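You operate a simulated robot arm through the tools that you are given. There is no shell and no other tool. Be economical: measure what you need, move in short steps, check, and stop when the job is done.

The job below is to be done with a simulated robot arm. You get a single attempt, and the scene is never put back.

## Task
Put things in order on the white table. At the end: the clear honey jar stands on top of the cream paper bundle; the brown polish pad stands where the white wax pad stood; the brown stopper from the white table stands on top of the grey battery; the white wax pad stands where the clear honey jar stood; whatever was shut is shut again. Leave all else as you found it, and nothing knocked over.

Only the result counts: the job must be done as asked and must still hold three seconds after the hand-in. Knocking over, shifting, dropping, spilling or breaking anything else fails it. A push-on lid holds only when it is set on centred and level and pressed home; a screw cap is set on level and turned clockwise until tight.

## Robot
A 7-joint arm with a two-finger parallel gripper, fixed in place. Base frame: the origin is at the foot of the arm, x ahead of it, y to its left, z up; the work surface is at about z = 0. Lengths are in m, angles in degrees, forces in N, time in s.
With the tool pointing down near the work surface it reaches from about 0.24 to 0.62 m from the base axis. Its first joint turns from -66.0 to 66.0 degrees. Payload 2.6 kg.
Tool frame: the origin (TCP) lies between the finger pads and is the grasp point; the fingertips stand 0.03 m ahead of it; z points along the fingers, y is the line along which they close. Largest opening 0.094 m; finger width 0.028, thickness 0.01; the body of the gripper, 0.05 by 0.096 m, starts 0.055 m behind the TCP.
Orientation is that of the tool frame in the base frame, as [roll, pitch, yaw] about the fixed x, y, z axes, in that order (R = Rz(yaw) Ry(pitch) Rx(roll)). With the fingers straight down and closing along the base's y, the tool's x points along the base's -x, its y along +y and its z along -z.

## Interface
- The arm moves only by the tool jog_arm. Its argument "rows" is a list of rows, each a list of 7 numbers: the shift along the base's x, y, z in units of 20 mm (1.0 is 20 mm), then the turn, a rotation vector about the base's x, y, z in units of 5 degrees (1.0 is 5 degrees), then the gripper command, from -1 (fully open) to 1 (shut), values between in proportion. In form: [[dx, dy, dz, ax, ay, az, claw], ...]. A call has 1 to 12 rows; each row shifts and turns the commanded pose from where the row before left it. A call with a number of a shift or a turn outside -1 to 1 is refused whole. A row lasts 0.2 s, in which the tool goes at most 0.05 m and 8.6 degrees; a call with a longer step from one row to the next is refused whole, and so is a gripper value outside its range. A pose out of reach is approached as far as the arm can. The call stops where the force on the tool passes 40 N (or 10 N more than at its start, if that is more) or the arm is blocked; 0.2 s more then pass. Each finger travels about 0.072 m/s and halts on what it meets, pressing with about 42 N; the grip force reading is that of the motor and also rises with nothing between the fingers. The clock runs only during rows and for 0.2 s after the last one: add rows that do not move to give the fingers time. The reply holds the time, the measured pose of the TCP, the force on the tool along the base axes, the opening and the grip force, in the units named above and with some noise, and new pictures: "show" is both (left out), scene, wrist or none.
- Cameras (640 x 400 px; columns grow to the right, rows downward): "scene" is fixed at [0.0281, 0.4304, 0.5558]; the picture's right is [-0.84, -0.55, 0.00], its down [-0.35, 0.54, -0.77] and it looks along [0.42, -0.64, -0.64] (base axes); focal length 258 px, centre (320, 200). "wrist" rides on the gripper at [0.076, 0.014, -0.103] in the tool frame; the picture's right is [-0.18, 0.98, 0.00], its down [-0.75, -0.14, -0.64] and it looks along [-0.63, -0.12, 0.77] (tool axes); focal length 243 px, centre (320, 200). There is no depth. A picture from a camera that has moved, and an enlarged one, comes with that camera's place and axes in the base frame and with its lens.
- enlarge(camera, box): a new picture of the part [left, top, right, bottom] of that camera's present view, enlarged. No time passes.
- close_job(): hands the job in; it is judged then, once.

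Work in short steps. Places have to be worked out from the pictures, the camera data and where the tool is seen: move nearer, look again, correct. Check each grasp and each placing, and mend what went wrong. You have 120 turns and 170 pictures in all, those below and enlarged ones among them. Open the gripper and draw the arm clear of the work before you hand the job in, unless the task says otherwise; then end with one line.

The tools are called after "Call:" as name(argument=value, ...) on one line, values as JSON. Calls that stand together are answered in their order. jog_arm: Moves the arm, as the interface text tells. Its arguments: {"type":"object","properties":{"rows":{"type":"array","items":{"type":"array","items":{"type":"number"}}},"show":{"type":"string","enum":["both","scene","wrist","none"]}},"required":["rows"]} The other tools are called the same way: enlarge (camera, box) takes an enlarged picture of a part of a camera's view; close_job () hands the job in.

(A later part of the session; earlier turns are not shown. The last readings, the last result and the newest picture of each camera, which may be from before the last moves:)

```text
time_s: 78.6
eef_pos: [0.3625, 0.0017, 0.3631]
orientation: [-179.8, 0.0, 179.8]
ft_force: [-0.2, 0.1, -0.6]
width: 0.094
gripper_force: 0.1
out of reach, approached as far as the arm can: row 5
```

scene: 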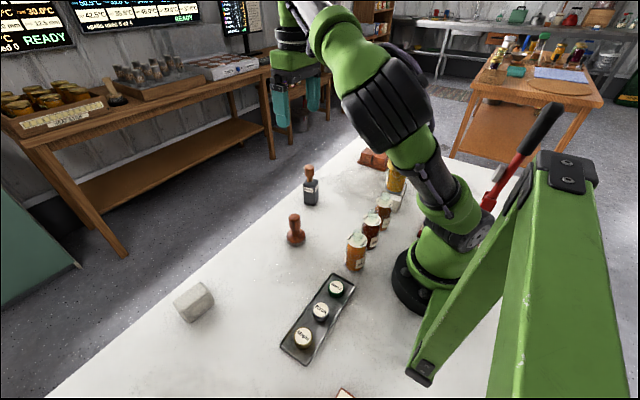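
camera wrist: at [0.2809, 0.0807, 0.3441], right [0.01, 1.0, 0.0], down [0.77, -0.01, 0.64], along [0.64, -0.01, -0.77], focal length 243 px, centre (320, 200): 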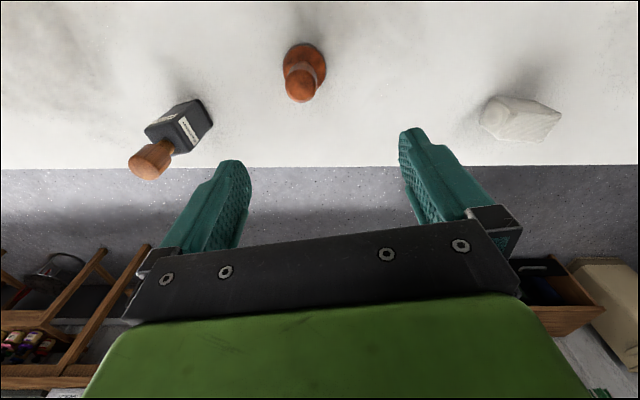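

Call:
jog_arm(rows=[[-0.5, -0.5, 0.3, 0, 0, 0, -1], [-0.5, -0.5, 0.3, 0, 0, 0, -1], [-0.5, -0.5, 0, 0, 0, 0, -1], [0, -1, 0, 0, 0, 0, -1], [0, -1, 0, 0, 0, 0, -1], [0, 0, 0, 0, 0, 0, -1]], show="scene")

```text
time_s: 80.0
eef_pos: [0.3328, -0.0687, 0.373]
orientation: [-179.7, 0.1, 179.8]
ft_force: [0.8, 0.1, -1.0]
width: 0.0942
gripper_force: 0.0
```

scene: 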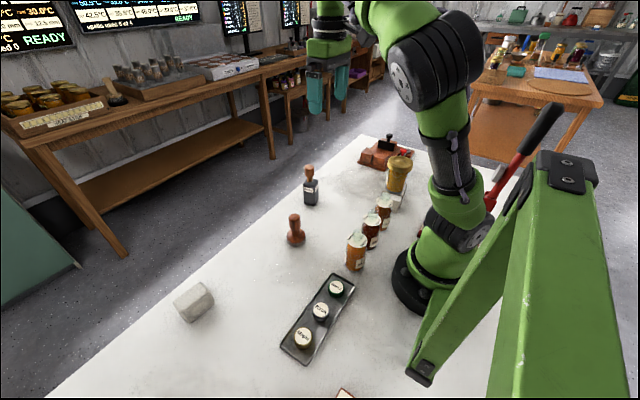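

Call:
jog_arm(rows=[[0, 0, 0, 0, 0, 1, -1], [0, 0, 0, 0, 0, 1, -1], [0, 0, 0, 0, 0, 1, -1], [0, 0, 0, 0, 0, 1, -1], [0, 0, 0, 0, 0, 1, -1], [0, 0, 0, 0, 0, 1, -1], [0, 0, 0, 0, 0, 0, -1]], show="scene")

```text
time_s: 81.6
eef_pos: [0.3328, -0.0696, 0.3729]
orientation: [-179.9, 0.1, -149.9]
ft_force: [0.1, -0.2, 0.2]
width: 0.0942
gripper_force: 0.1
```

scene: 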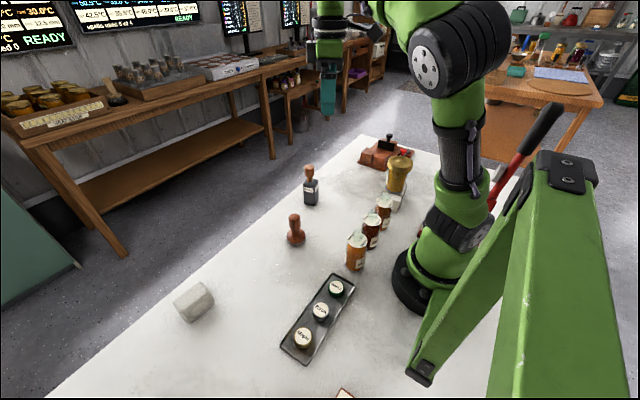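

The elbow is coming back to its normal posture. Continue toward the wax pad, high.

Call:
jog_arm(rows=[[0, 0, 0, 0, 0, 1, -1], [0, 0, 0, 0, 0, 1, -1], [0, 0.5, 0, 0, 0, 0, -1], [0, 1, 0, 0, 0, 0, -1], [0, 1, 0, 0, 0, 0, -1], [0, 1, 0, 0, 0, 0, -1], [0, 1, 0, 0, 0, 0, -1], [0, 1, 0, 0, 0, 0, -1], [0, 1, 0, 0, 0, 0, -1], [0, 1, 0, 0, 0, 0, -1], [0, 1, 0, 0, 0, 0, -1], [0, 1, 0, 0, 0, 0, -1]], show="none")

Call:
jog_arm(rows=[[0, 1, 0, 0, 0, 0, -1], [0, 1, 0, 0, 0, 0, -1], [0, 1, -0.5, 0, 0, 0, -1], [0, 1, -1, 0, 0, 0, -1], [0, 1, -1, 0, 0, 0, -1], [0, 0, -1, 0, 0, 0, -1], [0, 0, 0, 0, 0, 0, -1]], show="both")

```text
time_s: 84.2
eef_pos: [0.3533, 0.0596, 0.3723]
orientation: [-179.9, 0.1, -140.2]
ft_force: [-0.7, -0.1, 0.7]
width: 0.0943
gripper_force: 0.0
out of reach, approached as far as the arm can: row 8, 9, 10, 11, 12
```

```text
time_s: 85.8
eef_pos: [0.3608, 0.0729, 0.3319]
orientation: [-179.8, 0.2, -140.1]
ft_force: [0.3, 0.9, -1.0]
width: 0.0941
gripper_force: 0.0
out of reach, approached as far as the arm can: row 1, 2, 3, 4, 5
camera wrist: at [0.292, 0.0364, 0.4352], right [-0.49, 0.87, 0.0], down [0.67, 0.38, 0.64], along [0.56, 0.31, -0.77], focal length 243 px, centre (320, 200)
```

scene: 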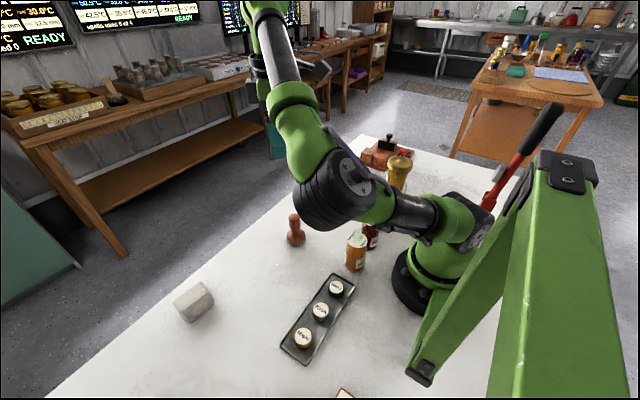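
wrist: 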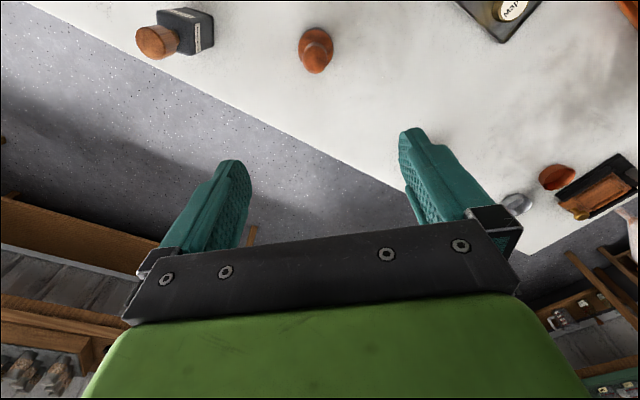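

The elbow swings low again when going +y. Turning the yaw further at -y moved the elbow the right way, so I go back and turn more there before crossing over.

Call:
jog_arm(rows=[[0, -1, 0.5, 0, 0, 0, -1], [0, -1, 1, 0, 0, 0, -1], [-0.4, -1, 1, 0, 0, 0, -1], [-0.5, -1, 0, 0, 0, 0, -1], [-0.5, -1, 0, 0, 0, 0, -1], [-0.5, -1, 0, 0, 0, 0, -1], [-0.5, -1, 0, 0, 0, 0, -1], [-0.5, -1, 0, 0, 0, 0, -1], [-0.5, -1, 0, 0, 0, 0, -1], [-0.5, -1, 0, 0, 0, 0, -1], [0, 0, 0, 0, 0, 1, -1], [0, 0, 0, 0, 0, 1, -1]], show="none")

Call:
jog_arm(rows=[[0, 0, 0, 0, 0, 1, -1], [0, 0, 0, 0, 0, 1, -1], [0, 0, 0, 0, 0, 1, -1], [0, 0, 0, 0, 0, 1, -1], [0, 0, 0, 0, 0, 1, -1], [0, 0, 0, 0, 0, 1, -1], [0, 0, 0, 0, 0, 1, -1], [0, 0, 0, 0, 0, 1, -1], [0, 0, 0, 0, 0, 1, -1], [0, 0, 0, 0, 0, 1, -1], [0, 0, 0, 0, 0, 0, -1]], show="scene")

```text
time_s: 88.4
eef_pos: [0.2838, -0.1262, 0.384]
orientation: [-179.9, 0.1, -130.0]
ft_force: [1.2, 0.4, -0.8]
width: 0.094
gripper_force: 0.1
```

```text
time_s: 90.8
eef_pos: [0.3033, -0.1353, 0.3841]
orientation: [-179.9, 0.1, -80.0]
ft_force: [-0.9, 0.7, -1.1]
width: 0.0943
gripper_force: 0.1
out of reach, approached as far as the arm can: row 7, 8, 9, 10
```

scene: 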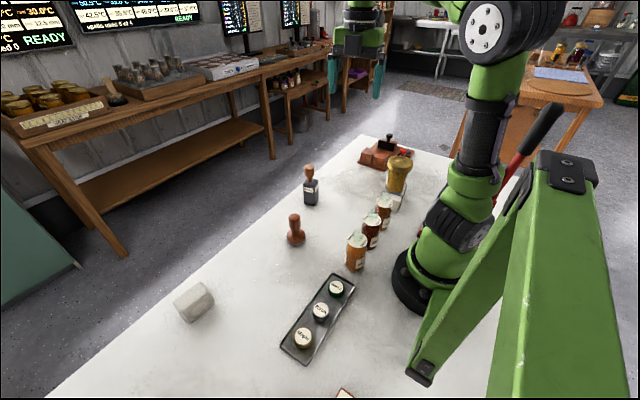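

The elbow is up again, but the shoulder base joint still looks turned to its -y limit, with joint 3 compensating. I swing the hand to far -y (so joint 3 gives way) and then back, to free joint 1.

Call:
jog_arm(rows=[[-0.44, -0.9, 0, 0, 0, -0.72, -1], [-0.49, -0.87, 0, 0, 0, -0.72, -1], [-0.55, -0.84, 0, 0, 0, -0.72, -1], [-0.6, -0.8, 0, 0, 0, -0.72, -1], [-0.65, -0.76, 0, 0, 0, -0.72, -1], [-0.7, -0.72, 0, 0, 0, -0.72, -1], [-0.74, -0.67, 0, 0, 0, -0.72, -1], [-0.78, -0.63, 0, 0, 0, -0.72, -1], [-0.82, -0.57, 0, 0, 0, -0.72, -1], [-0.85, -0.52, 0, 0, 0, -0.72, -1], [0, 0, 0, 0, 0, 0, -1]], show="scene")

```text
time_s: 93.2
eef_pos: [0.1704, -0.2812, 0.385]
orientation: [-180.0, 0.2, -116.1]
ft_force: [-0.1, -0.5, 0.0]
width: 0.0939
gripper_force: 0.1
```

scene: 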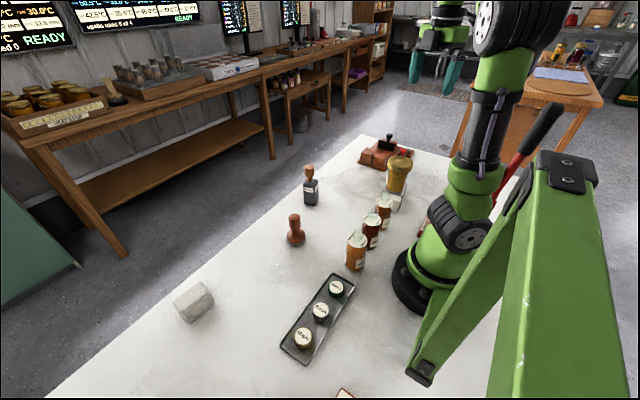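

The shoulder seems to be wound to +66°, with joint 3 negative. With the upper arm vertical, swinging around the base at this radius and height toward +y should unwind joint 3. I do that in arcs.

Call:
jog_arm(rows=[[0.88, 0.55, 0, 0, 0, -0.1, -1], [0.85, 0.6, 0, 0, 0, -0.1, -1], [0.81, 0.65, 0, 0, 0, -0.1, -1], [0.76, 0.71, 0, 0, 0, -0.1, -1], [0.71, 0.75, 0, 0, 0, -0.1, -1], [0.67, 0.8, 0, 0, 0, -0.1, -1], [0.61, 0.84, 0, 0, 0, -0.1, -1], [0.57, 0.87, 0, 0, 0, -0.1, -1], [0.5, 0.91, 0, 0, 0, -0.1, -1], [0.45, 0.94, 0, 0, 0, -0.1, -1], [0.39, 0.96, 0, 0, 0, -0.1, -1], [0.32, 0.99, 0, 0, 0, -0.1, -1]], show="scene")

```text
time_s: 95.8
eef_pos: [0.3219, -0.0871, 0.3844]
orientation: [-179.9, 0.1, -122.1]
ft_force: [0.7, 0.2, 0.7]
width: 0.094
gripper_force: 0.0
```

scene: 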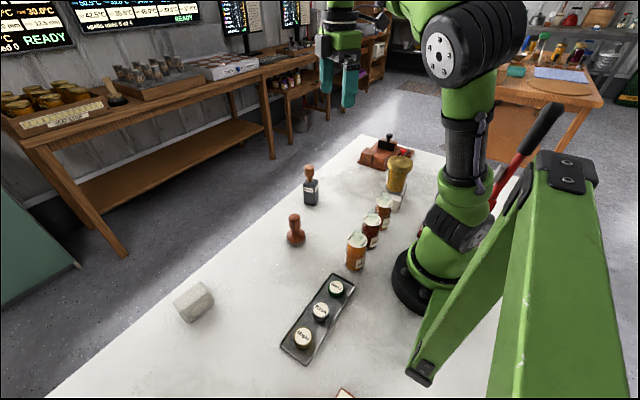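

Call:
jog_arm(rows=[[0.1, 1, 0, 0, 0, -0.1, -1], [0.05, 1, 0, 0, 0, -0.1, -1], [0, 1, 0, 0, 0, -0.1, -1], [-0.06, 1, 0, 0, 0, -0.1, -1], [-0.12, 1, 0, 0, 0, -0.1, -1], [-0.15, 1, 0, 0, 0, -0.1, -1], [0, 0, 0, 0, 0, 0, -1]], show="scene")

```text
time_s: 97.4
eef_pos: [0.3277, 0.0256, 0.3827]
orientation: [-179.9, 0.1, -125.1]
ft_force: [0.7, -0.6, 0.0]
width: 0.094
gripper_force: 0.0
out of reach, approached as far as the arm can: row 6
```

scene: 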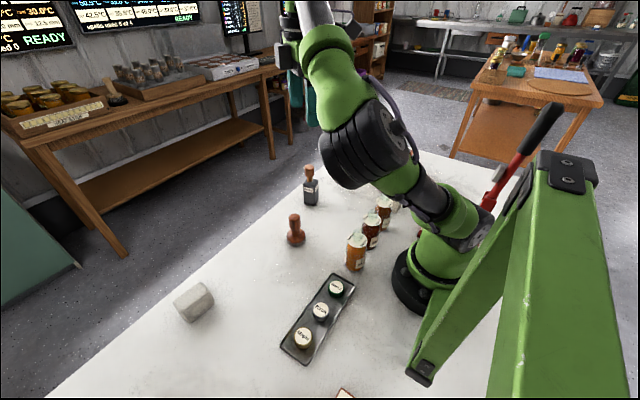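

The elbow dives again, so the posture wound up during the tilted carry. Since the arm follows differentially, I retrace that path backwards (yaw back, tilt, return to where I first tilted, untilt there).

Call:
jog_arm(rows=[[0.1, -1, 0, 0, 0, 0.1, -1], [0.06, -1, 0, 0, 0, 0.1, -1], [0, -1, 0, 0, 0, 0.1, -1], [-0.05, -1, 0, 0, 0, 0.1, -1], [-0.1, -0.6, 0, 0, 0, -1, -1], [0, 0, 0, 0, 0, -1, -1], [0, 0, 0, 0, 0, -1, -1], [0, 0, 0, 0, 0, -1, -1], [0, 0, 0, 0, 0, -1, -1], [0, 0, 0, 0, 0, -1, -1], [0, 0, 0, 0, 0, -1, -1], [0, 0, 0, 0, 0, -1, -1]], show="none")

Call:
jog_arm(rows=[[0, 0, 0, 0, 0, -1, -1], [0, 0, 0, 0, 0, -1, -1], [0, 0, 0, 0, 0, -1, -1], [0, 0, 0, 0, 0, -1, -1], [0, 0, 0, 0, 0, -1, -1], [0, 0, -0.5, 0, 0, -1, -1], [0, 0, -0.5, 0, 0, -1, -1], [0, 0, -0.5, 0, 0, -1, -1], [0, 0, -0.5, 0, 0, -1, -1], [-0.3, 0, -0.5, 0, 0, -1, -1], [-0.3, 0, -0.5, 0, 0, -1, -1], [-0.4, 0, -0.5, 0, 0, -1, -1]], show="scene")

```text
time_s: 100.0
eef_pos: [0.3279, -0.0675, 0.3824]
orientation: [-179.8, 0.1, -163.2]
ft_force: [-0.8, -0.2, -0.1]
width: 0.0939
gripper_force: 0.2
```

```text
time_s: 102.6
eef_pos: [0.3067, -0.0664, 0.3132]
orientation: [-179.9, 0.0, 136.9]
ft_force: [0.3, 0.1, -0.2]
width: 0.0937
gripper_force: 0.1
```

scene: 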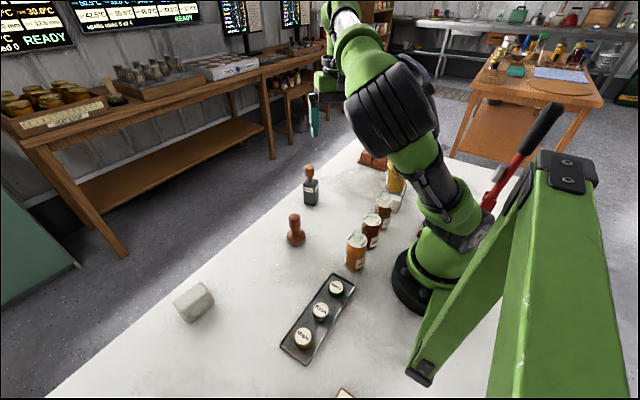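

Call:
jog_arm(rows=[[0, 0, 0, 0, 0, -1, -1], [0, 0, 0, 0, 0, -1, -1], [0, 0, 0, 0, 0, -1, -1], [0, 0, 0, 0, 0, -1, -1], [0, 0, 0, 0, 0, -1, -1], [0, 0, 0, 0, 0, -1, -1], [0, 0, 0, 0, 0, -1, -1], [0, 0, 0, 0, 0, -1, -1], [0, 0, 0, 0, 0, -1, -1], [0, 0, 0, 0, 0, -1, -1], [0, 0, 0, 0, 0, -1, -1], [0, 0, 0, 0, 0, -1, -1]], show="none")

Call:
jog_arm(rows=[[0, 0, 0, 0, 0, -1, -1], [0, 0, 0, 0, 0, -1, -1], [0, 0, 0, 0, 0, -1, -1], [-0.2, -0.5, 0, -0.866, 0.5, 0, -1], [-0.2, -0.5, 0, -0.866, 0.5, 0, -1], [-0.2, -0.5, -0.3, -0.866, 0.5, 0, -1], [-0.2, -0.3, -0.4, -0.866, 0.5, 0, -1], [-0.2, -0.3, -0.4, -0.866, 0.5, 0, -1], [-0.2, -0.3, -0.4, -0.866, 0.5, 0, -1], [-0.2, -0.3, -0.4, -0.866, 0.5, 0, -1], [0, 0, 0, -0.866, 0.5, 0, -1], [0, 0, 0, -0.866, 0.5, 0, -1]], show="scene")

```text
time_s: 105.2
eef_pos: [0.3063, -0.0674, 0.3128]
orientation: [-180.0, 0.1, 76.8]
ft_force: [0.5, 0.5, -0.4]
width: 0.094
gripper_force: 0.2
```

```text
time_s: 107.8
eef_pos: [0.2798, -0.1212, 0.2751]
orientation: [-177.9, 45.1, 62.8]
ft_force: [0.0, 0.2, -0.4]
width: 0.094
gripper_force: 0.1
```

scene: 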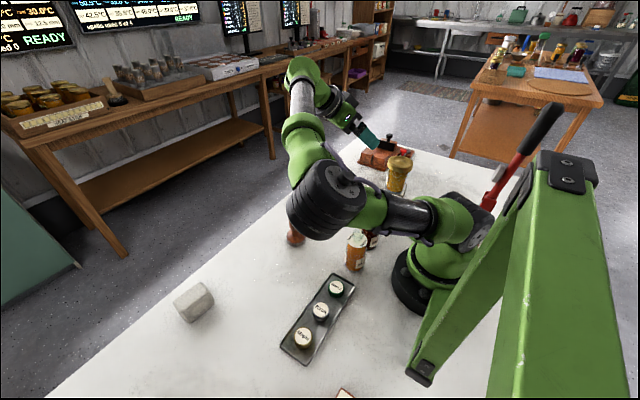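

The elbow is low but appears clear of everything (bottom about 0.14). I continue slowly to the place where I first tilted.

Call:
jog_arm(rows=[[0.2, -1, 0.2, 0, 0, 0, -1], [0.2, -1, 0, 0, 0, 0, -1], [0.4, -1, 0, 0, 0, 0, -1], [0.6, -1, 0, 0, 0, 0, -1], [0.6, -0.9, 0, 0, 0, 0, -1], [0, 0, 0, 0, 0, 0, -1]], show="scene")

```text
time_s: 109.2
eef_pos: [0.3196, -0.2187, 0.2813]
orientation: [-178.0, 45.1, 62.6]
ft_force: [-0.2, -0.3, -0.5]
width: 0.0938
gripper_force: 0.1
```

scene: 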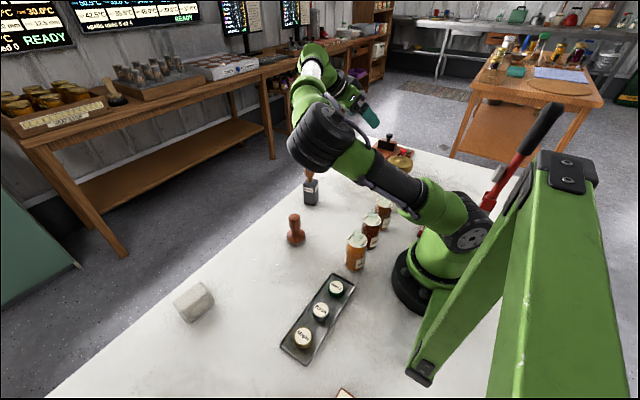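

The arm seems to be in an elbow-down posture. I'll untilt while extending outward and high, so that the arm nearly straightens, and see how the elbow sits.

Call:
jog_arm(rows=[[0.5, 0, 0.5, 0.866, -0.5, 0, -1], [0.5, 0, 0.5, 0.866, -0.5, 0, -1], [0.5, 0, 0.5, 0.866, -0.5, 0, -1], [0.5, 0, 0.5, 0.866, -0.5, 0, -1], [0.5, 0, 0.5, 0.866, -0.5, 0, -1], [0.5, 0, 0.5, 0.866, -0.5, 0, -1], [0.5, 0, 0.5, 0.866, -0.5, 0, -1], [0.5, 0.5, 0.5, 0.866, -0.5, 1, -1], [0.5, 0.5, 0.5, 0.866, -0.5, 1, -1], [0.5, 1, 0.5, 0, 0, 1, -1], [0.5, 1, 0.5, 0, 0, 1, -1], [0.5, 1, 0.5, 0, 0, 1, -1]], show="scene")

```text
time_s: 111.8
eef_pos: [0.4386, -0.1391, 0.4005]
orientation: [179.3, 0.3, 87.0]
ft_force: [0.1, 0.2, -0.2]
width: 0.094
gripper_force: 0.1
```

scene: 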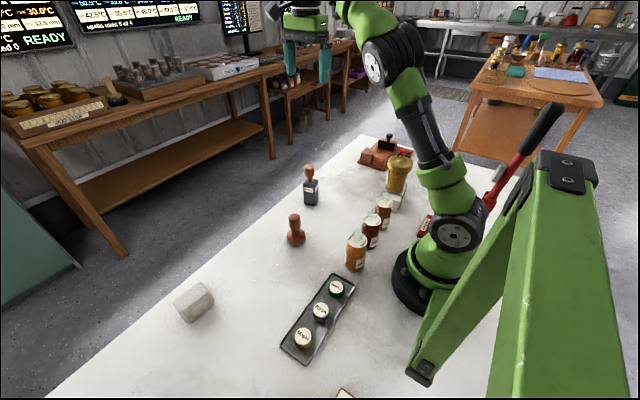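

Posture looks normal again (shoulder facing as at the start). I continue toward +y, keeping it extended and high.

Call:
jog_arm(rows=[[0, 0.5, 0, 0, 0, 1, -1], [0, 0.5, 0, 0, 0, 1, -1], [0, 0.5, 0, 0, 0, 1, -1], [0, 0.5, 0, 0, 0, 1, -1], [0, 0.5, 0, 0, 0, 1, -1], [0, 0.5, 0, 0, 0, 1, -1], [0, 0.5, 0, 0, 0, 1, -1], [0, 0.5, 0, 0, 0, 1, -1], [0, 0.5, 0, 0, 0, 1, -1], [0, 0.5, 0, 0, 0, 1, -1], [0, 0.5, 0, 0, 0, 1, -1], [0, 0.5, 0, 0, 0, 1, -1]], show="scene")

```text
time_s: 114.4
eef_pos: [0.4399, -0.0173, 0.3992]
orientation: [179.3, 0.2, 147.0]
ft_force: [-1.0, -0.5, -1.0]
width: 0.0941
gripper_force: 0.1
```

scene: 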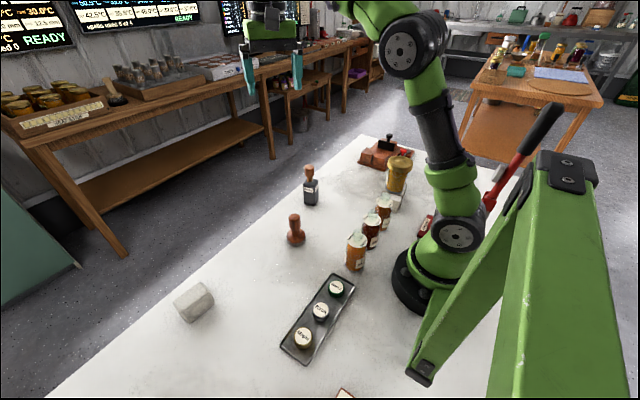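

Call:
jog_arm(rows=[[0, 1, 0, 0, 0, 1, -1], [0, 1, 0, 0, 0, 1, -1], [0, 1, 0, 0, 0, 1, -1], [0, 1, 0, 0, 0, 1, -1], [-0.3, 1, 0, 0, 0, 1, -1], [-0.3, 1, 0, 0, 0, 1, -1], [-0.3, 1, 0, 0, 0, 1, -1], [-0.3, 1, 0, 0, 0, 1, -1], [-0.3, 1, 0, 0, 0, 1, -1], [-0.3, 1, 0, 0, 0, 1, -1], [-0.3, 1, 0, 0, 0, 1, -1], [-0.3, 1, 0, 0, 0, 1, -1]], show="none")

Call:
jog_arm(rows=[[-0.4, 0, -1, 0, 0, 1, -1], [-0.4, 0, -1, 0, 0, 0, -1], [-0.4, 0, -1, 0, 0, 0, -1], [-0.4, 0, -1, 0, 0, 0, -1], [0, 0, 0, 0, 0, 0, -1]], show="both")

```text
time_s: 117.0
eef_pos: [0.3914, 0.2205, 0.397]
orientation: [179.2, 0.2, -153.1]
ft_force: [-0.4, -0.5, 0.1]
width: 0.0938
gripper_force: 0.0
```

```text
time_s: 118.2
eef_pos: [0.3582, 0.2204, 0.3187]
orientation: [179.3, 0.2, -148.2]
ft_force: [0.2, 0.3, 0.3]
width: 0.0942
gripper_force: 0.1
camera wrist: at [0.2865, 0.1916, 0.4205], right [-0.36, 0.93, 0.01], down [0.72, 0.27, 0.64], along [0.6, 0.24, -0.77], focal length 243 px, centre (320, 200)
```

scene: 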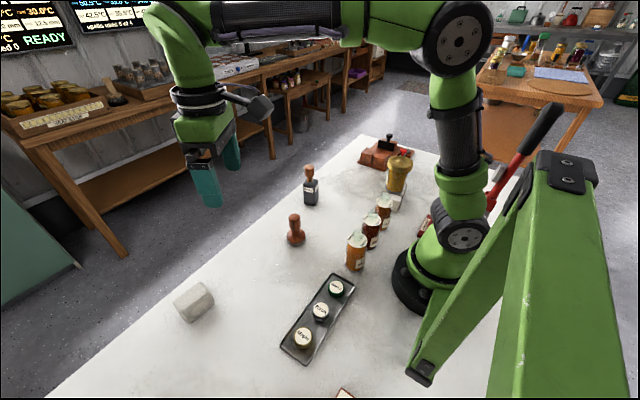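
wrist: 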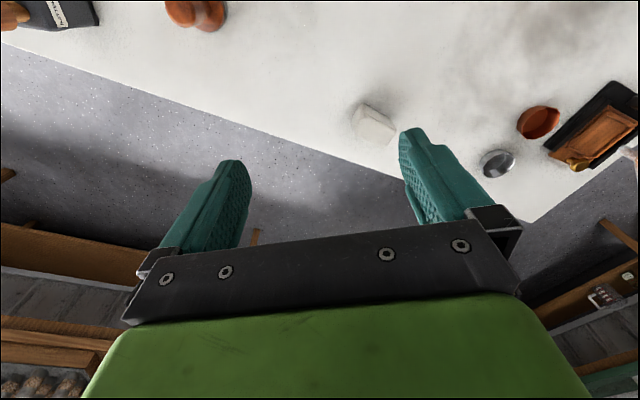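

Excellent: the arm is healthy and nothing was disturbed. I enlarge the wax pad.

Call:
enlarge(camera="wrist", box=[330, 80, 426, 160])

Call:
enlarge(camera="scene", box=[165, 265, 229, 335])

```text
5.00 times, centred on (378, 120) of wrist
camera zoom: at [0.2865, 0.1916, 0.4205], right [-0.36, 0.93, 0.01], down [0.72, 0.27, 0.64], along [0.6, 0.24, -0.77], focal length 1213 px, centre (30, 600)
```

zoom: 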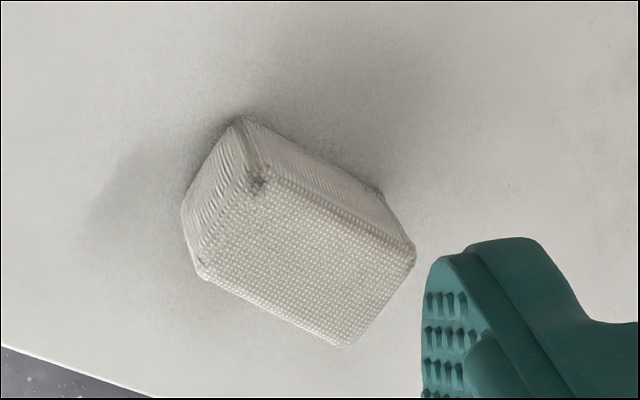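

```text
5.71 times, centred on (197, 300) of scene
camera zoom: at [0.0281, 0.4304, 0.5558], right [-0.84, -0.55, 0.0], down [-0.35, 0.54, -0.77], along [0.42, -0.64, -0.64], focal length 1474 px, centre (1023, -371)
```

zoom: 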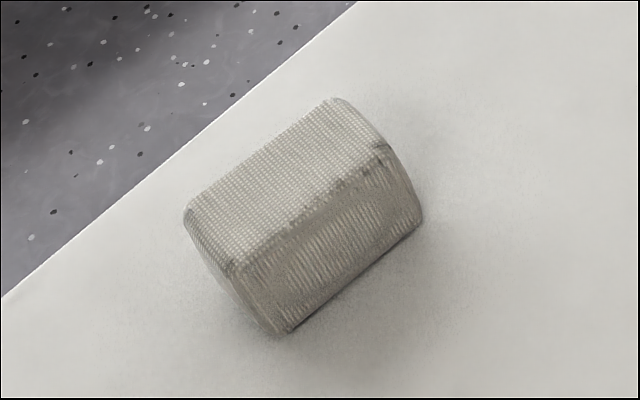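

Pad: top about 0.035 × 0.059 m, height about 0.05, centre about (0.411,0.336), long axis nearly along y. I turn the gripper to close along x and go above it.

Call:
jog_arm(rows=[[0.24, 0.52, -0.4, 0, 0, 0.97, -1], [0.24, 0.52, -0.4, 0, 0, 0.97, -1], [0.24, 0.52, -0.4, 0, 0, 0.97, -1], [0.24, 0.52, -0.4, 0, 0, 0.97, -1], [0.24, 0.52, -0.4, 0, 0, 0.97, -1], [0.24, 0.52, -0.4, 0, 0, 0.97, -1], [0.24, 0.52, -0.4, 0, 0, 0.97, -1], [0.24, 0.52, -0.4, 0, 0, 0.97, -1], [0.24, 0.52, -0.4, 0, 0, 0.97, -1], [0.24, 0.52, -0.4, 0, 0, 0.97, -1], [0.24, 0.52, -0.4, 0, 0, 0.97, -1], [0, 0, 0, 0, 0, 0, -1]], show="none")

Call:
jog_arm(rows=[[0, 0, -1, 0, 0, 0, -1], [0, 0, -1, 0, 0, 0, -1], [0, 0, -1, 0, 0, 0, -1], [0, 0, 0, 0, 0, 0, -1]], show="wrist")

Call:
enlarge(camera="wrist", box=[256, 80, 384, 200])

```text
time_s: 120.8
eef_pos: [0.4115, 0.3347, 0.2308]
orientation: [179.3, 0.2, -94.8]
ft_force: [0.1, 0.0, -0.7]
width: 0.0942
gripper_force: 0.1
```

```text
time_s: 121.8
eef_pos: [0.4122, 0.3346, 0.1721]
orientation: [179.3, 0.0, -94.9]
ft_force: [0.3, 0.0, 0.4]
width: 0.0942
gripper_force: 0.0
camera wrist: at [0.3911, 0.2599, 0.2748], right [-0.96, 0.27, 0.01], down [0.21, 0.74, 0.64], along [0.16, 0.62, -0.77], focal length 243 px, centre (320, 200)
```

wrist: 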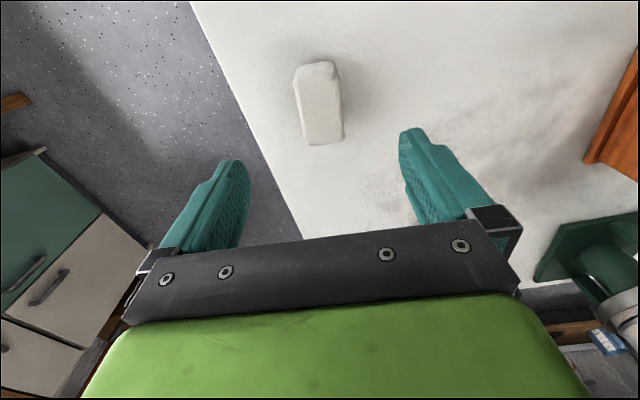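

```text
3.33 times, centred on (320, 140) of wrist
camera zoom: at [0.3911, 0.2599, 0.2748], right [-0.96, 0.27, 0.01], down [0.21, 0.74, 0.64], along [0.16, 0.62, -0.77], focal length 809 px, centre (320, 400)
```

zoom: 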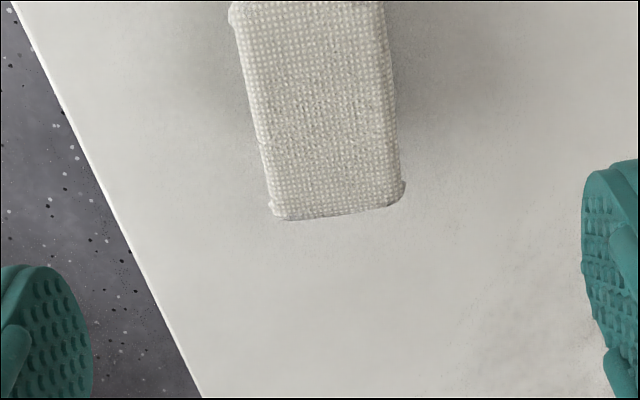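

Aligned. Descend to grasp height.

Call:
jog_arm(rows=[[-0.03, 0, -1, 0, 0, 0, -1], [0, 0, -1, 0, 0, 0, -1], [0, 0, -1, 0, 0, 0, -1], [0, 0, -1, 0, 0, 0, -1], [0, 0, -1, 0, 0, 0, -1], [0, 0, -1, 0, 0, 0, -1], [0, 0, -0.85, 0, 0, 0, -1], [0, 0, 0, 0, 0, 0, -1]], show="wrist")

```text
time_s: 123.6
eef_pos: [0.4127, 0.3336, 0.0344]
orientation: [179.3, 0.3, -94.8]
ft_force: [-1.1, -0.1, 0.5]
width: 0.094
gripper_force: 0.1
camera wrist: at [0.3933, 0.2597, 0.1374], right [-0.96, 0.27, 0.01], down [0.21, 0.74, 0.64], along [0.16, 0.62, -0.77], focal length 243 px, centre (320, 200)
```

wrist: 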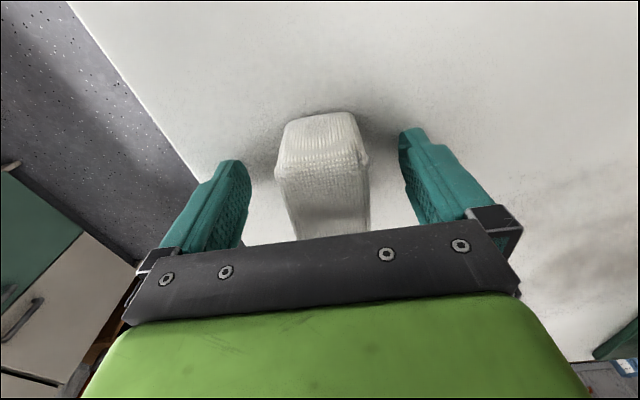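

Call:
jog_arm(rows=[[0, 0, 0, 0, 0, 0, 0], [0, 0, 0, 0, 0, 0, 1], [0, 0, 0, 0, 0, 0, 1], [0, 0, 0, 0, 0, 0, 1], [0, 0, 0, 0, 0, 0, 1]], show="none")

Call:
jog_arm(rows=[[0, 0, 0.3, 0, 0, 0, 1], [0, 0, 0.7, 0, 0, 0, 1], [0, 0, 1, 0, 0, 0, 1], [0, 0, 1, 0, 0, 0, 1], [0, 0, 1, 0, 0, 0, 1], [0, 0, 1, 0, 0, 0, 1], [0, 0, 1, 0, 0, 0, 1], [0, 0, 1, 0, 0, 0, 1], [0, 0, 1, 0, 0, 0, 1], [0, 0, 1, 0, 0, 0, 1], [0, 0, 0, 0, 0, 0, 1]], show="both")

```text
time_s: 124.8
eef_pos: [0.4127, 0.3345, 0.0341]
orientation: [179.3, 0.2, -94.8]
ft_force: [-0.3, 0.4, 0.8]
width: 0.0453
gripper_force: 42.3
```

```text
time_s: 127.2
eef_pos: [0.4099, 0.3342, 0.216]
orientation: [179.3, 0.2, -94.7]
ft_force: [0.8, 0.3, -0.8]
width: 0.0451
gripper_force: 42.0
camera wrist: at [0.3913, 0.2594, 0.3188], right [-0.96, 0.27, 0.01], down [0.21, 0.74, 0.64], along [0.16, 0.62, -0.77], focal length 243 px, centre (320, 200)
```

scene: 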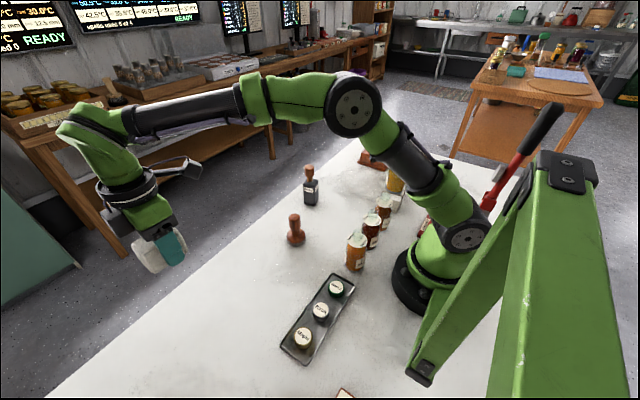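
wrist: 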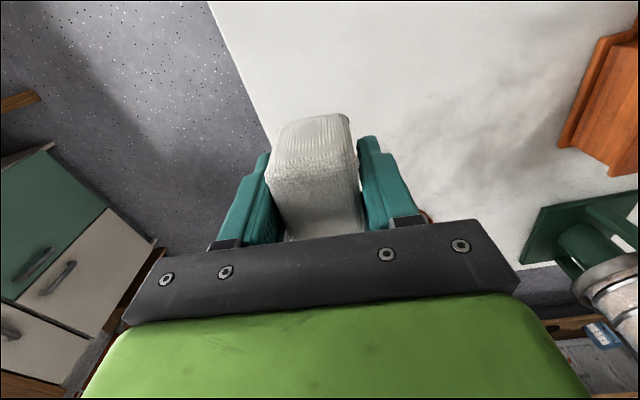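

Held. I carry it at z≈0.28 along x≈0.41 to the jar's old place, turning yaw to about 180 on the way.

Call:
jog_arm(rows=[[0, -0.9, 1, 0, 0, -0.48, 1], [0, -0.95, 1, 0, 0, -0.48, 1], [0, -0.95, 1, 0, 0, -0.48, 1], [0, -0.95, 0, 0, 0, -0.48, 1], [0, -0.95, 0, 0, 0, -0.48, 1], [0, -0.95, 0, 0, 0, -0.48, 1], [0, -0.95, 0, 0, 0, -0.48, 1], [0, -0.95, 0, 0, 0, -0.48, 1], [0, -0.95, 0, 0, 0, -0.48, 1], [0, -0.95, 0, 0, 0, -0.48, 1], [0, -0.95, 0, 0, 0, -0.48, 1], [0, -0.95, 0, 0, 0, -0.48, 1]], show="none")

Call:
jog_arm(rows=[[0, -0.95, 0, 0, 0, -0.48, 1], [0, -0.95, 0, 0, 0, -0.48, 1], [0, -0.95, 0, 0, 0, -0.48, 1], [0, -0.95, 0, 0, 0, -0.48, 1], [0, -0.95, 0, 0, 0, -0.48, 1], [0, -0.95, 0, 0, 0, -0.48, 1], [0, -0.95, 0, 0, 0, -0.48, 1], [0, -0.95, 0, 0, 0, -0.48, 1], [0, -0.95, 0, 0, 0, -0.48, 1], [0, -0.95, 0, 0, 0, -0.48, 1], [0, -0.95, 0, 0, 0, -0.48, 1], [0, -0.95, 0, 0, 0, -0.48, 1]], show="scene")

```text
time_s: 129.8
eef_pos: [0.4127, 0.1081, 0.2734]
orientation: [179.4, 0.2, -123.7]
ft_force: [-0.6, -1.1, -0.7]
width: 0.0451
gripper_force: 42.3
```

```text
time_s: 132.4
eef_pos: [0.4123, -0.12, 0.2729]
orientation: [179.3, 0.2, -152.4]
ft_force: [-0.8, 0.1, -1.2]
width: 0.0455
gripper_force: 42.5
```

scene: 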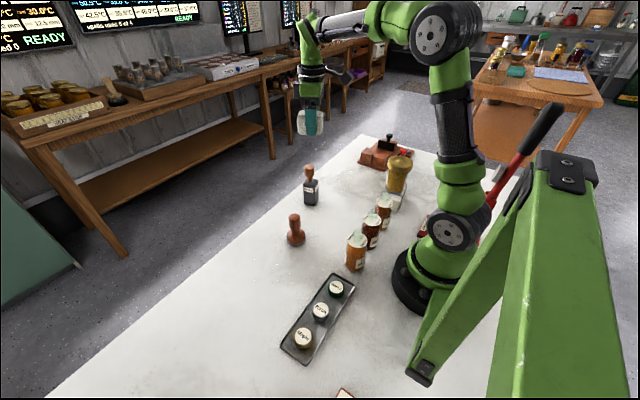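

Call:
jog_arm(rows=[[0, -0.925, 0, 0, 0, -0.46, 1], [0, -0.925, 0, 0, 0, -0.46, 1], [0, -0.925, 0, 0, 0, -0.46, 1], [0, -0.925, 0, 0, 0, -0.46, 1], [0, -0.925, 0, 0, 0, -0.46, 1], [0, -0.925, 0, 0, 0, -0.46, 1], [0, -0.925, 0, 0, 0, -0.46, 1], [0, -0.925, 0, 0, 0, -0.46, 1], [0, -0.925, 0, 0, 0, -0.46, 1], [0, -0.925, 0, 0, 0, -0.46, 1], [0, -0.925, 0, 0, 0, -0.46, 1], [0, -0.925, 0, 0, 0, -0.46, 1]], show="none")

Call:
jog_arm(rows=[[0, 0, -1, 0, 0, 0, 1], [0, 0, -1, 0, 0, 0, 1], [0, 0, -1, 0, 0, 0, 1], [0, 0, -1, 0, 0, 0, 1], [0, 0, -1, 0, 0, 0, 1], [0, 0, -1, 0, 0, 0, 1], [0, 0, -1, 0, 0, 0, 1], [0, 0, -1, 0, 0, 0, 1], [0, 0, 0, 0, 0, 0, 1]], show="both")

Call:
enlarge(camera="scene", box=[310, 110, 422, 190])

```text
time_s: 135.0
eef_pos: [0.4129, -0.3422, 0.2743]
orientation: [179.3, 0.1, 179.9]
ft_force: [-0.5, 0.3, -0.2]
width: 0.0453
gripper_force: 41.9
```

```text
time_s: 137.0
eef_pos: [0.4119, -0.3418, 0.1129]
orientation: [179.3, 0.1, -180.0]
ft_force: [-0.7, 0.7, -0.8]
width: 0.0454
gripper_force: 42.0
camera wrist: at [0.335, -0.3284, 0.2162], right [0.18, 0.98, 0.01], down [0.75, -0.15, 0.64], along [0.63, -0.11, -0.77], focal length 243 px, centre (320, 200)
```

scene: 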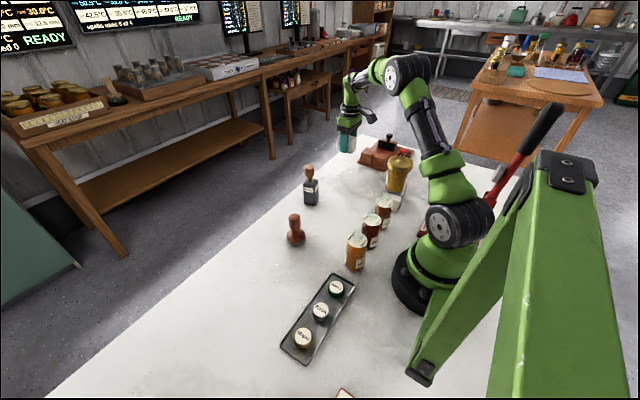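
wrist: 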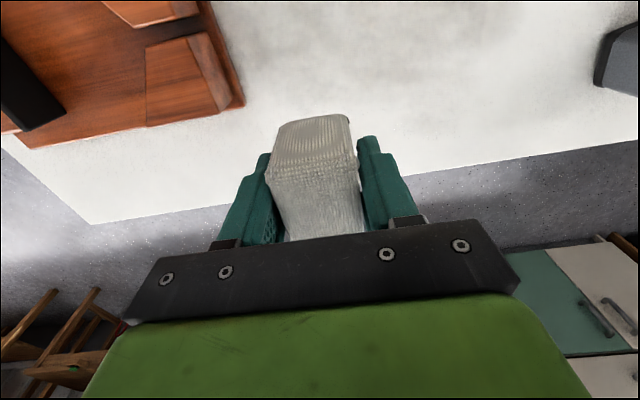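

```text
5.00 times, centred on (366, 150) of scene
camera zoom: at [0.0281, 0.4304, 0.5558], right [-0.84, -0.55, 0.0], down [-0.35, 0.54, -0.77], along [0.42, -0.64, -0.64], focal length 1289 px, centre (90, 450)
```

zoom: 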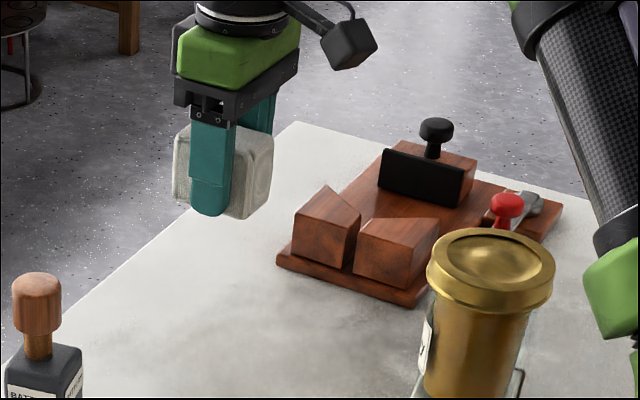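

Clear of the board. Lower to just above the table.

Call:
jog_arm(rows=[[0, 0, -1, 0, 0, 0, 1], [0, 0, -1, 0, 0, 0, 1], [0, 0, -1, 0, 0, 0, 1], [0, 0, -0.6, 0, 0, 0, 1], [0, 0, 0, 0, 0, 0, 1]], show="none")

Call:
enlarge(camera="scene", box=[310, 110, 422, 190])

```text
time_s: 138.2
eef_pos: [0.4123, -0.3422, 0.0409]
orientation: [179.3, 0.3, 179.9]
ft_force: [-0.9, 0.1, -0.7]
width: 0.0452
gripper_force: 41.8
```

```text
5.00 times, centred on (366, 150) of scene
camera zoom: at [0.0281, 0.4304, 0.5558], right [-0.84, -0.55, 0.0], down [-0.35, 0.54, -0.77], along [0.42, -0.64, -0.64], focal length 1289 px, centre (90, 450)
```

zoom: 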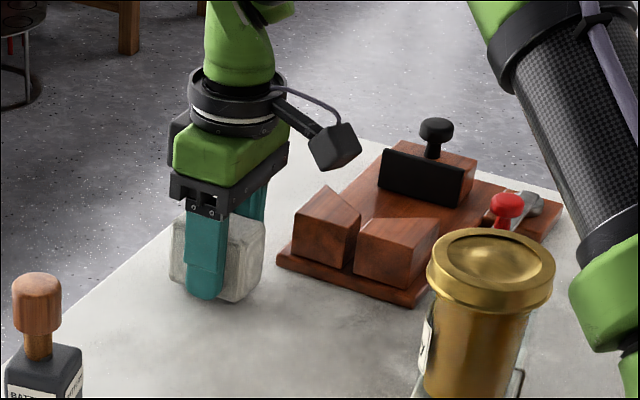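

Comparing with the jar's original base in the scene image, I shift about 5 mm towards the camera, then set it down.

Call:
jog_arm(rows=[[-0.12, 0.2, 0, 0, 0, 0, 1], [0, 0, -0.2, 0, 0, 0, 1], [0, 0, 0, 0, 0, 0, 1]], show="none")

Call:
jog_arm(rows=[[0, 0, -0.08, 0, 0, 0, 1], [0, 0, 0, 0, 0, 0, 1]], show="none")

```text
time_s: 139.0
eef_pos: [0.4109, -0.337, 0.0393]
orientation: [179.2, 0.2, 180.0]
ft_force: [-0.4, 0.8, 0.1]
width: 0.0453
gripper_force: 42.7
```

```text
time_s: 139.6
eef_pos: [0.4091, -0.3379, 0.0364]
orientation: [179.3, 0.3, -179.9]
ft_force: [0.5, -0.3, -0.6]
width: 0.0451
gripper_force: 42.1
```

Call:
jog_arm(rows=[[0, 0, -0.06, 0, 0, 0, 1], [0, 0, 0, 0, 0, 0, 1]], show="none")

Call:
jog_arm(rows=[[0, 0, -0.05, 0, 0, 0, 1], [0, 0, 0, 0, 0, 0, 1]], show="none")

```text
time_s: 140.2
eef_pos: [0.4096, -0.3391, 0.0358]
orientation: [179.1, 0.2, 180.0]
ft_force: [0.5, -1.0, -1.4]
width: 0.045
gripper_force: 41.9
```

```text
time_s: 140.8
eef_pos: [0.4088, -0.3376, 0.0341]
orientation: [179.3, 0.2, 179.9]
ft_force: [-1.6, 0.4, 4.1]
width: 0.045
gripper_force: 41.8
```

Contact with the table. I open the fingers moderately and check.

Call:
jog_arm(rows=[[0, 0, 0, 0, 0, 0, -0.1], [0, 0, 0, 0, 0, 0, -0.3], [0, 0, 0, 0, 0, 0, -0.5], [0, 0, 0.5, 0, 0, 0, -0.5], [0, 0, 1, 0, 0, 0, -0.5], [0, 0, 1, 0, 0, 0, -0.5], [0, 0, 1, 0, 0, 0, -0.5], [0, 0, 1, 0, 0, 0, -1], [0, 0, 1, 0, 0, 0, -1], [0, 0, 1, 0, 0, 0, -1], [0, 0, 1, 0, 0, 0, -1], [0, 0, 1, 0, 0, 0, -1]], show="both")

Call:
enlarge(camera="scene", box=[310, 110, 422, 190])

```text
time_s: 143.4
eef_pos: [0.4109, -0.3361, 0.2052]
orientation: [179.2, 0.1, 180.0]
ft_force: [0.0, -0.2, 0.3]
width: 0.094
gripper_force: 0.1
camera wrist: at [0.3334, -0.3231, 0.3084], right [0.18, 0.98, 0.01], down [0.75, -0.15, 0.64], along [0.63, -0.11, -0.77], focal length 243 px, centre (320, 200)
```

scene: 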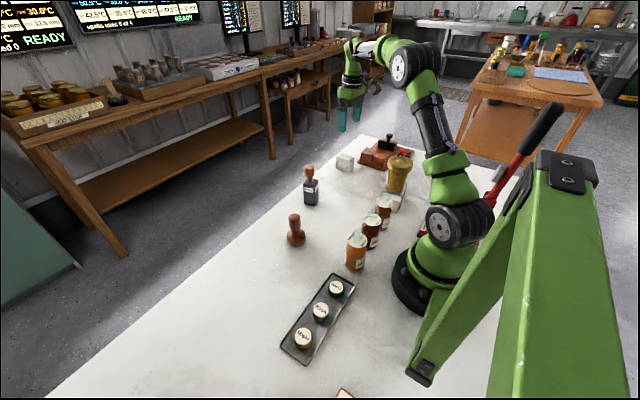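
wrist: 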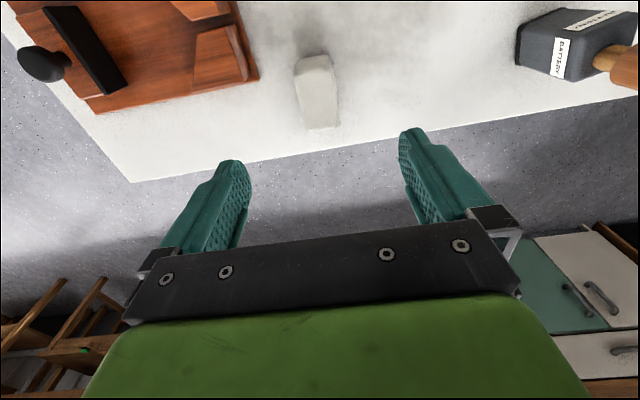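

```text
5.00 times, centred on (366, 150) of scene
camera zoom: at [0.0281, 0.4304, 0.5558], right [-0.84, -0.55, 0.0], down [-0.35, 0.54, -0.77], along [0.42, -0.64, -0.64], focal length 1289 px, centre (90, 450)
```

zoom: 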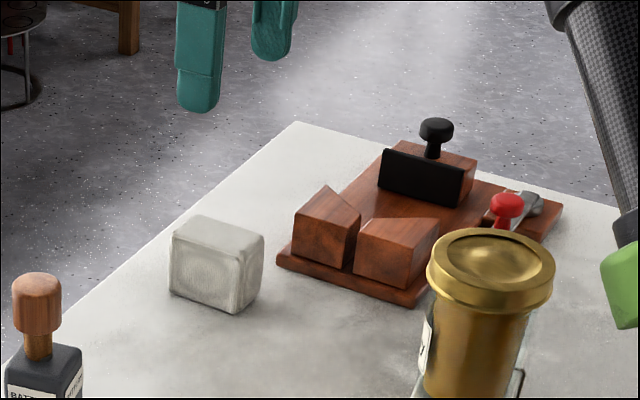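

Wax pad is placed. Now the polish pad: I move over at z≈0.28.

Call:
jog_arm(rows=[[0, 0, 1, 0, 0, 0, -1], [0, 0, 1, 0, 0, 0, -1], [0, 0, 1, 0, 0, 0, -1], [0, 1, 0.5, 0, 0, 0, -1], [0, 1, 0, 0, 0, 0, -1], [0, 1, 0, 0, 0, 0, -1], [0, 1, 0, 0, 0, 0, -1], [0, 1, 0, 0, 0, 0, -1], [0, 1, 0, 0, 0, 0, -1], [0, 1, 0, 0, 0, 0, -1], [0, 1, 0, 0, 0, 0, -1], [0, 1, 0, 0, 0, 0, -1]], show="none")

Call:
jog_arm(rows=[[0, 1, 0, 0, 0, 0, -1], [0, 1, 0, 0, 0, 0, -1], [0, 1, 0, 0, 0, 0, -1], [-0.2, 1, 0, 0, 0, 0, -1], [-0.3, 1, 0, 0, 0, 0, -1], [-0.5, 1, 0, 0, 0, 0, -1], [-0.5, 1, 0, 0, 0, 0, -1], [-0.5, 1, 0, 0, 0, 0, -1], [-0.5, 1, -0.5, 0, 0, 0, -1], [-0.5, 1, -1, 0, 0, 0, -1], [0, 0.8, -1, 0, 0, 0, -1], [0, 0, 0, 0, 0, 0, -1]], show="both")

```text
time_s: 146.0
eef_pos: [0.4104, -0.1569, 0.2729]
orientation: [179.3, 0.2, -180.0]
ft_force: [0.7, -0.1, 0.4]
width: 0.094
gripper_force: 0.0
```

```text
time_s: 148.6
eef_pos: [0.3495, 0.0568, 0.2241]
orientation: [179.3, 0.2, -179.9]
ft_force: [-0.6, 0.4, -0.2]
width: 0.0939
gripper_force: 0.0
camera wrist: at [0.272, 0.0704, 0.3263], right [0.18, 0.98, 0.01], down [0.75, -0.15, 0.64], along [0.63, -0.11, -0.77], focal length 243 px, centre (320, 200)
```

scene: 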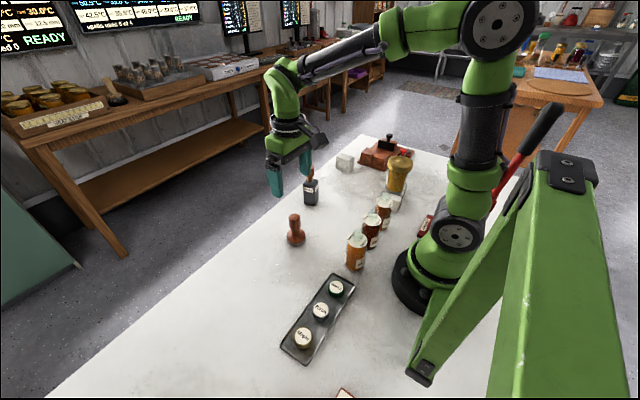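
wrist: 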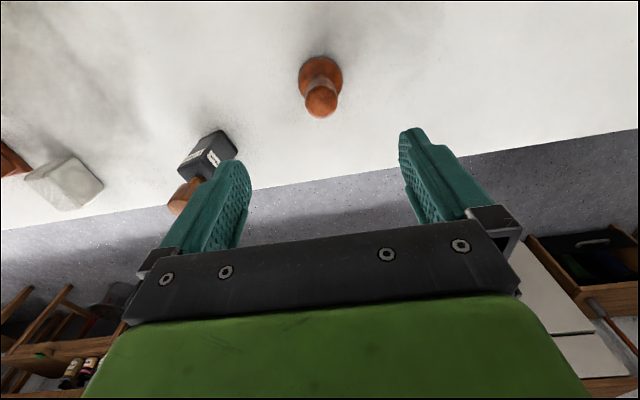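

Knob is at about (0.344,0.058), top about 0.095. Descend to grip the knob.

Call:
jog_arm(rows=[[-0.25, 0.05, -1, 0, 0, 0, -1], [0, 0, -1, 0, 0, 0, -1], [0, 0, -1, 0, 0, 0, -1], [0, 0, -1, 0, 0, 0, -1], [0, 0, -1, 0, 0, 0, -1], [0, 0, -1, 0, 0, 0, -1], [0, 0, -1, 0, 0, 0, -1], [0, 0, -0.4, 0, 0, 0, -1], [0, 0, 0, 0, 0, 0, -1]], show="wrist")

Call:
enlarge(camera="scene", box=[260, 180, 340, 250])

```text
time_s: 150.6
eef_pos: [0.3441, 0.0606, 0.0767]
orientation: [179.3, 0.3, -180.0]
ft_force: [-0.5, -0.1, -0.2]
width: 0.0938
gripper_force: 0.1
camera wrist: at [0.2676, 0.0733, 0.1798], right [0.18, 0.98, 0.01], down [0.75, -0.15, 0.64], along [0.63, -0.11, -0.77], focal length 243 px, centre (320, 200)
```

wrist: 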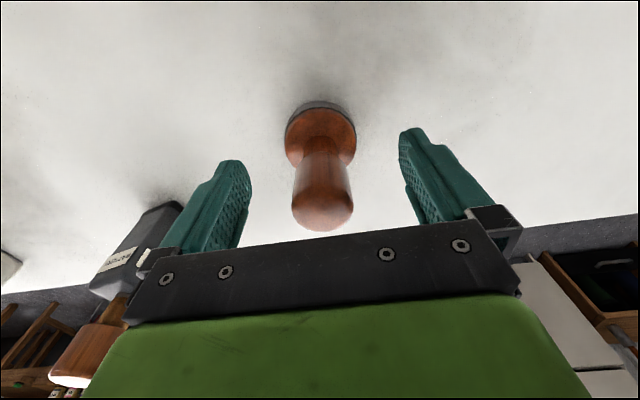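

```text
5.71 times, centred on (300, 215) of scene
camera zoom: at [0.0281, 0.4304, 0.5558], right [-0.84, -0.55, 0.0], down [-0.35, 0.54, -0.77], along [0.42, -0.64, -0.64], focal length 1474 px, centre (434, 114)
```

zoom: 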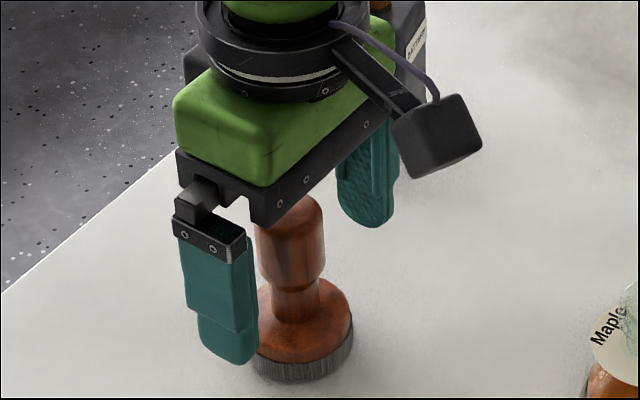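

Centred around the knob. Close and lift.

Call:
jog_arm(rows=[[0, 0, 0, 0, 0, 0, 0], [0, 0, 0, 0, 0, 0, 0.3], [0, 0, 0, 0, 0, 0, 1], [0, 0, 0, 0, 0, 0, 1], [0, 0, 0, 0, 0, 0, 1]], show="none")

Call:
jog_arm(rows=[[0, 0, 0.3, 0, 0, 0, 1], [0, 0, 0.7, 0, 0, 0, 1], [0, 0, 1, 0, 0, 0, 1], [0, 0, 1, 0, 0, 0, 1], [0, 0, 1, 0, 0, 0, 1], [0, 0, 1, 0, 0, 0, 1], [0, 0, 1, 0, 0, 0, 1], [0, 0, 1, 0, 0, 0, 1], [0, 0, 1, 0, 0, 0, 1], [0, 0, 0, 0, 0, 0, 1]], show="both")

```text
time_s: 151.8
eef_pos: [0.3437, 0.0604, 0.0772]
orientation: [179.3, 0.3, -180.0]
ft_force: [0.3, -0.5, 0.5]
width: 0.0322
gripper_force: 42.3
```

```text
time_s: 154.0
eef_pos: [0.3429, 0.0594, 0.236]
orientation: [179.2, 0.2, 180.0]
ft_force: [-0.3, -0.2, -0.2]
width: 0.032
gripper_force: 41.8
camera wrist: at [0.2666, 0.0725, 0.3384], right [0.18, 0.98, 0.01], down [0.75, -0.15, 0.64], along [0.63, -0.11, -0.77], focal length 243 px, centre (320, 200)
```

scene: 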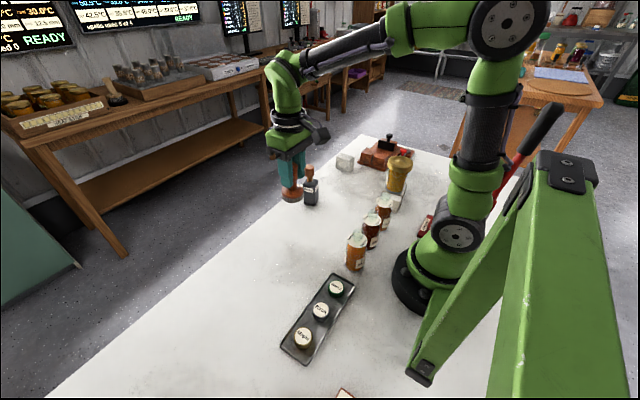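
wrist: 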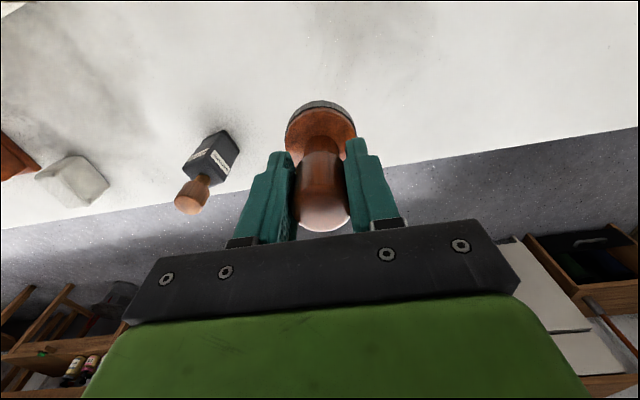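

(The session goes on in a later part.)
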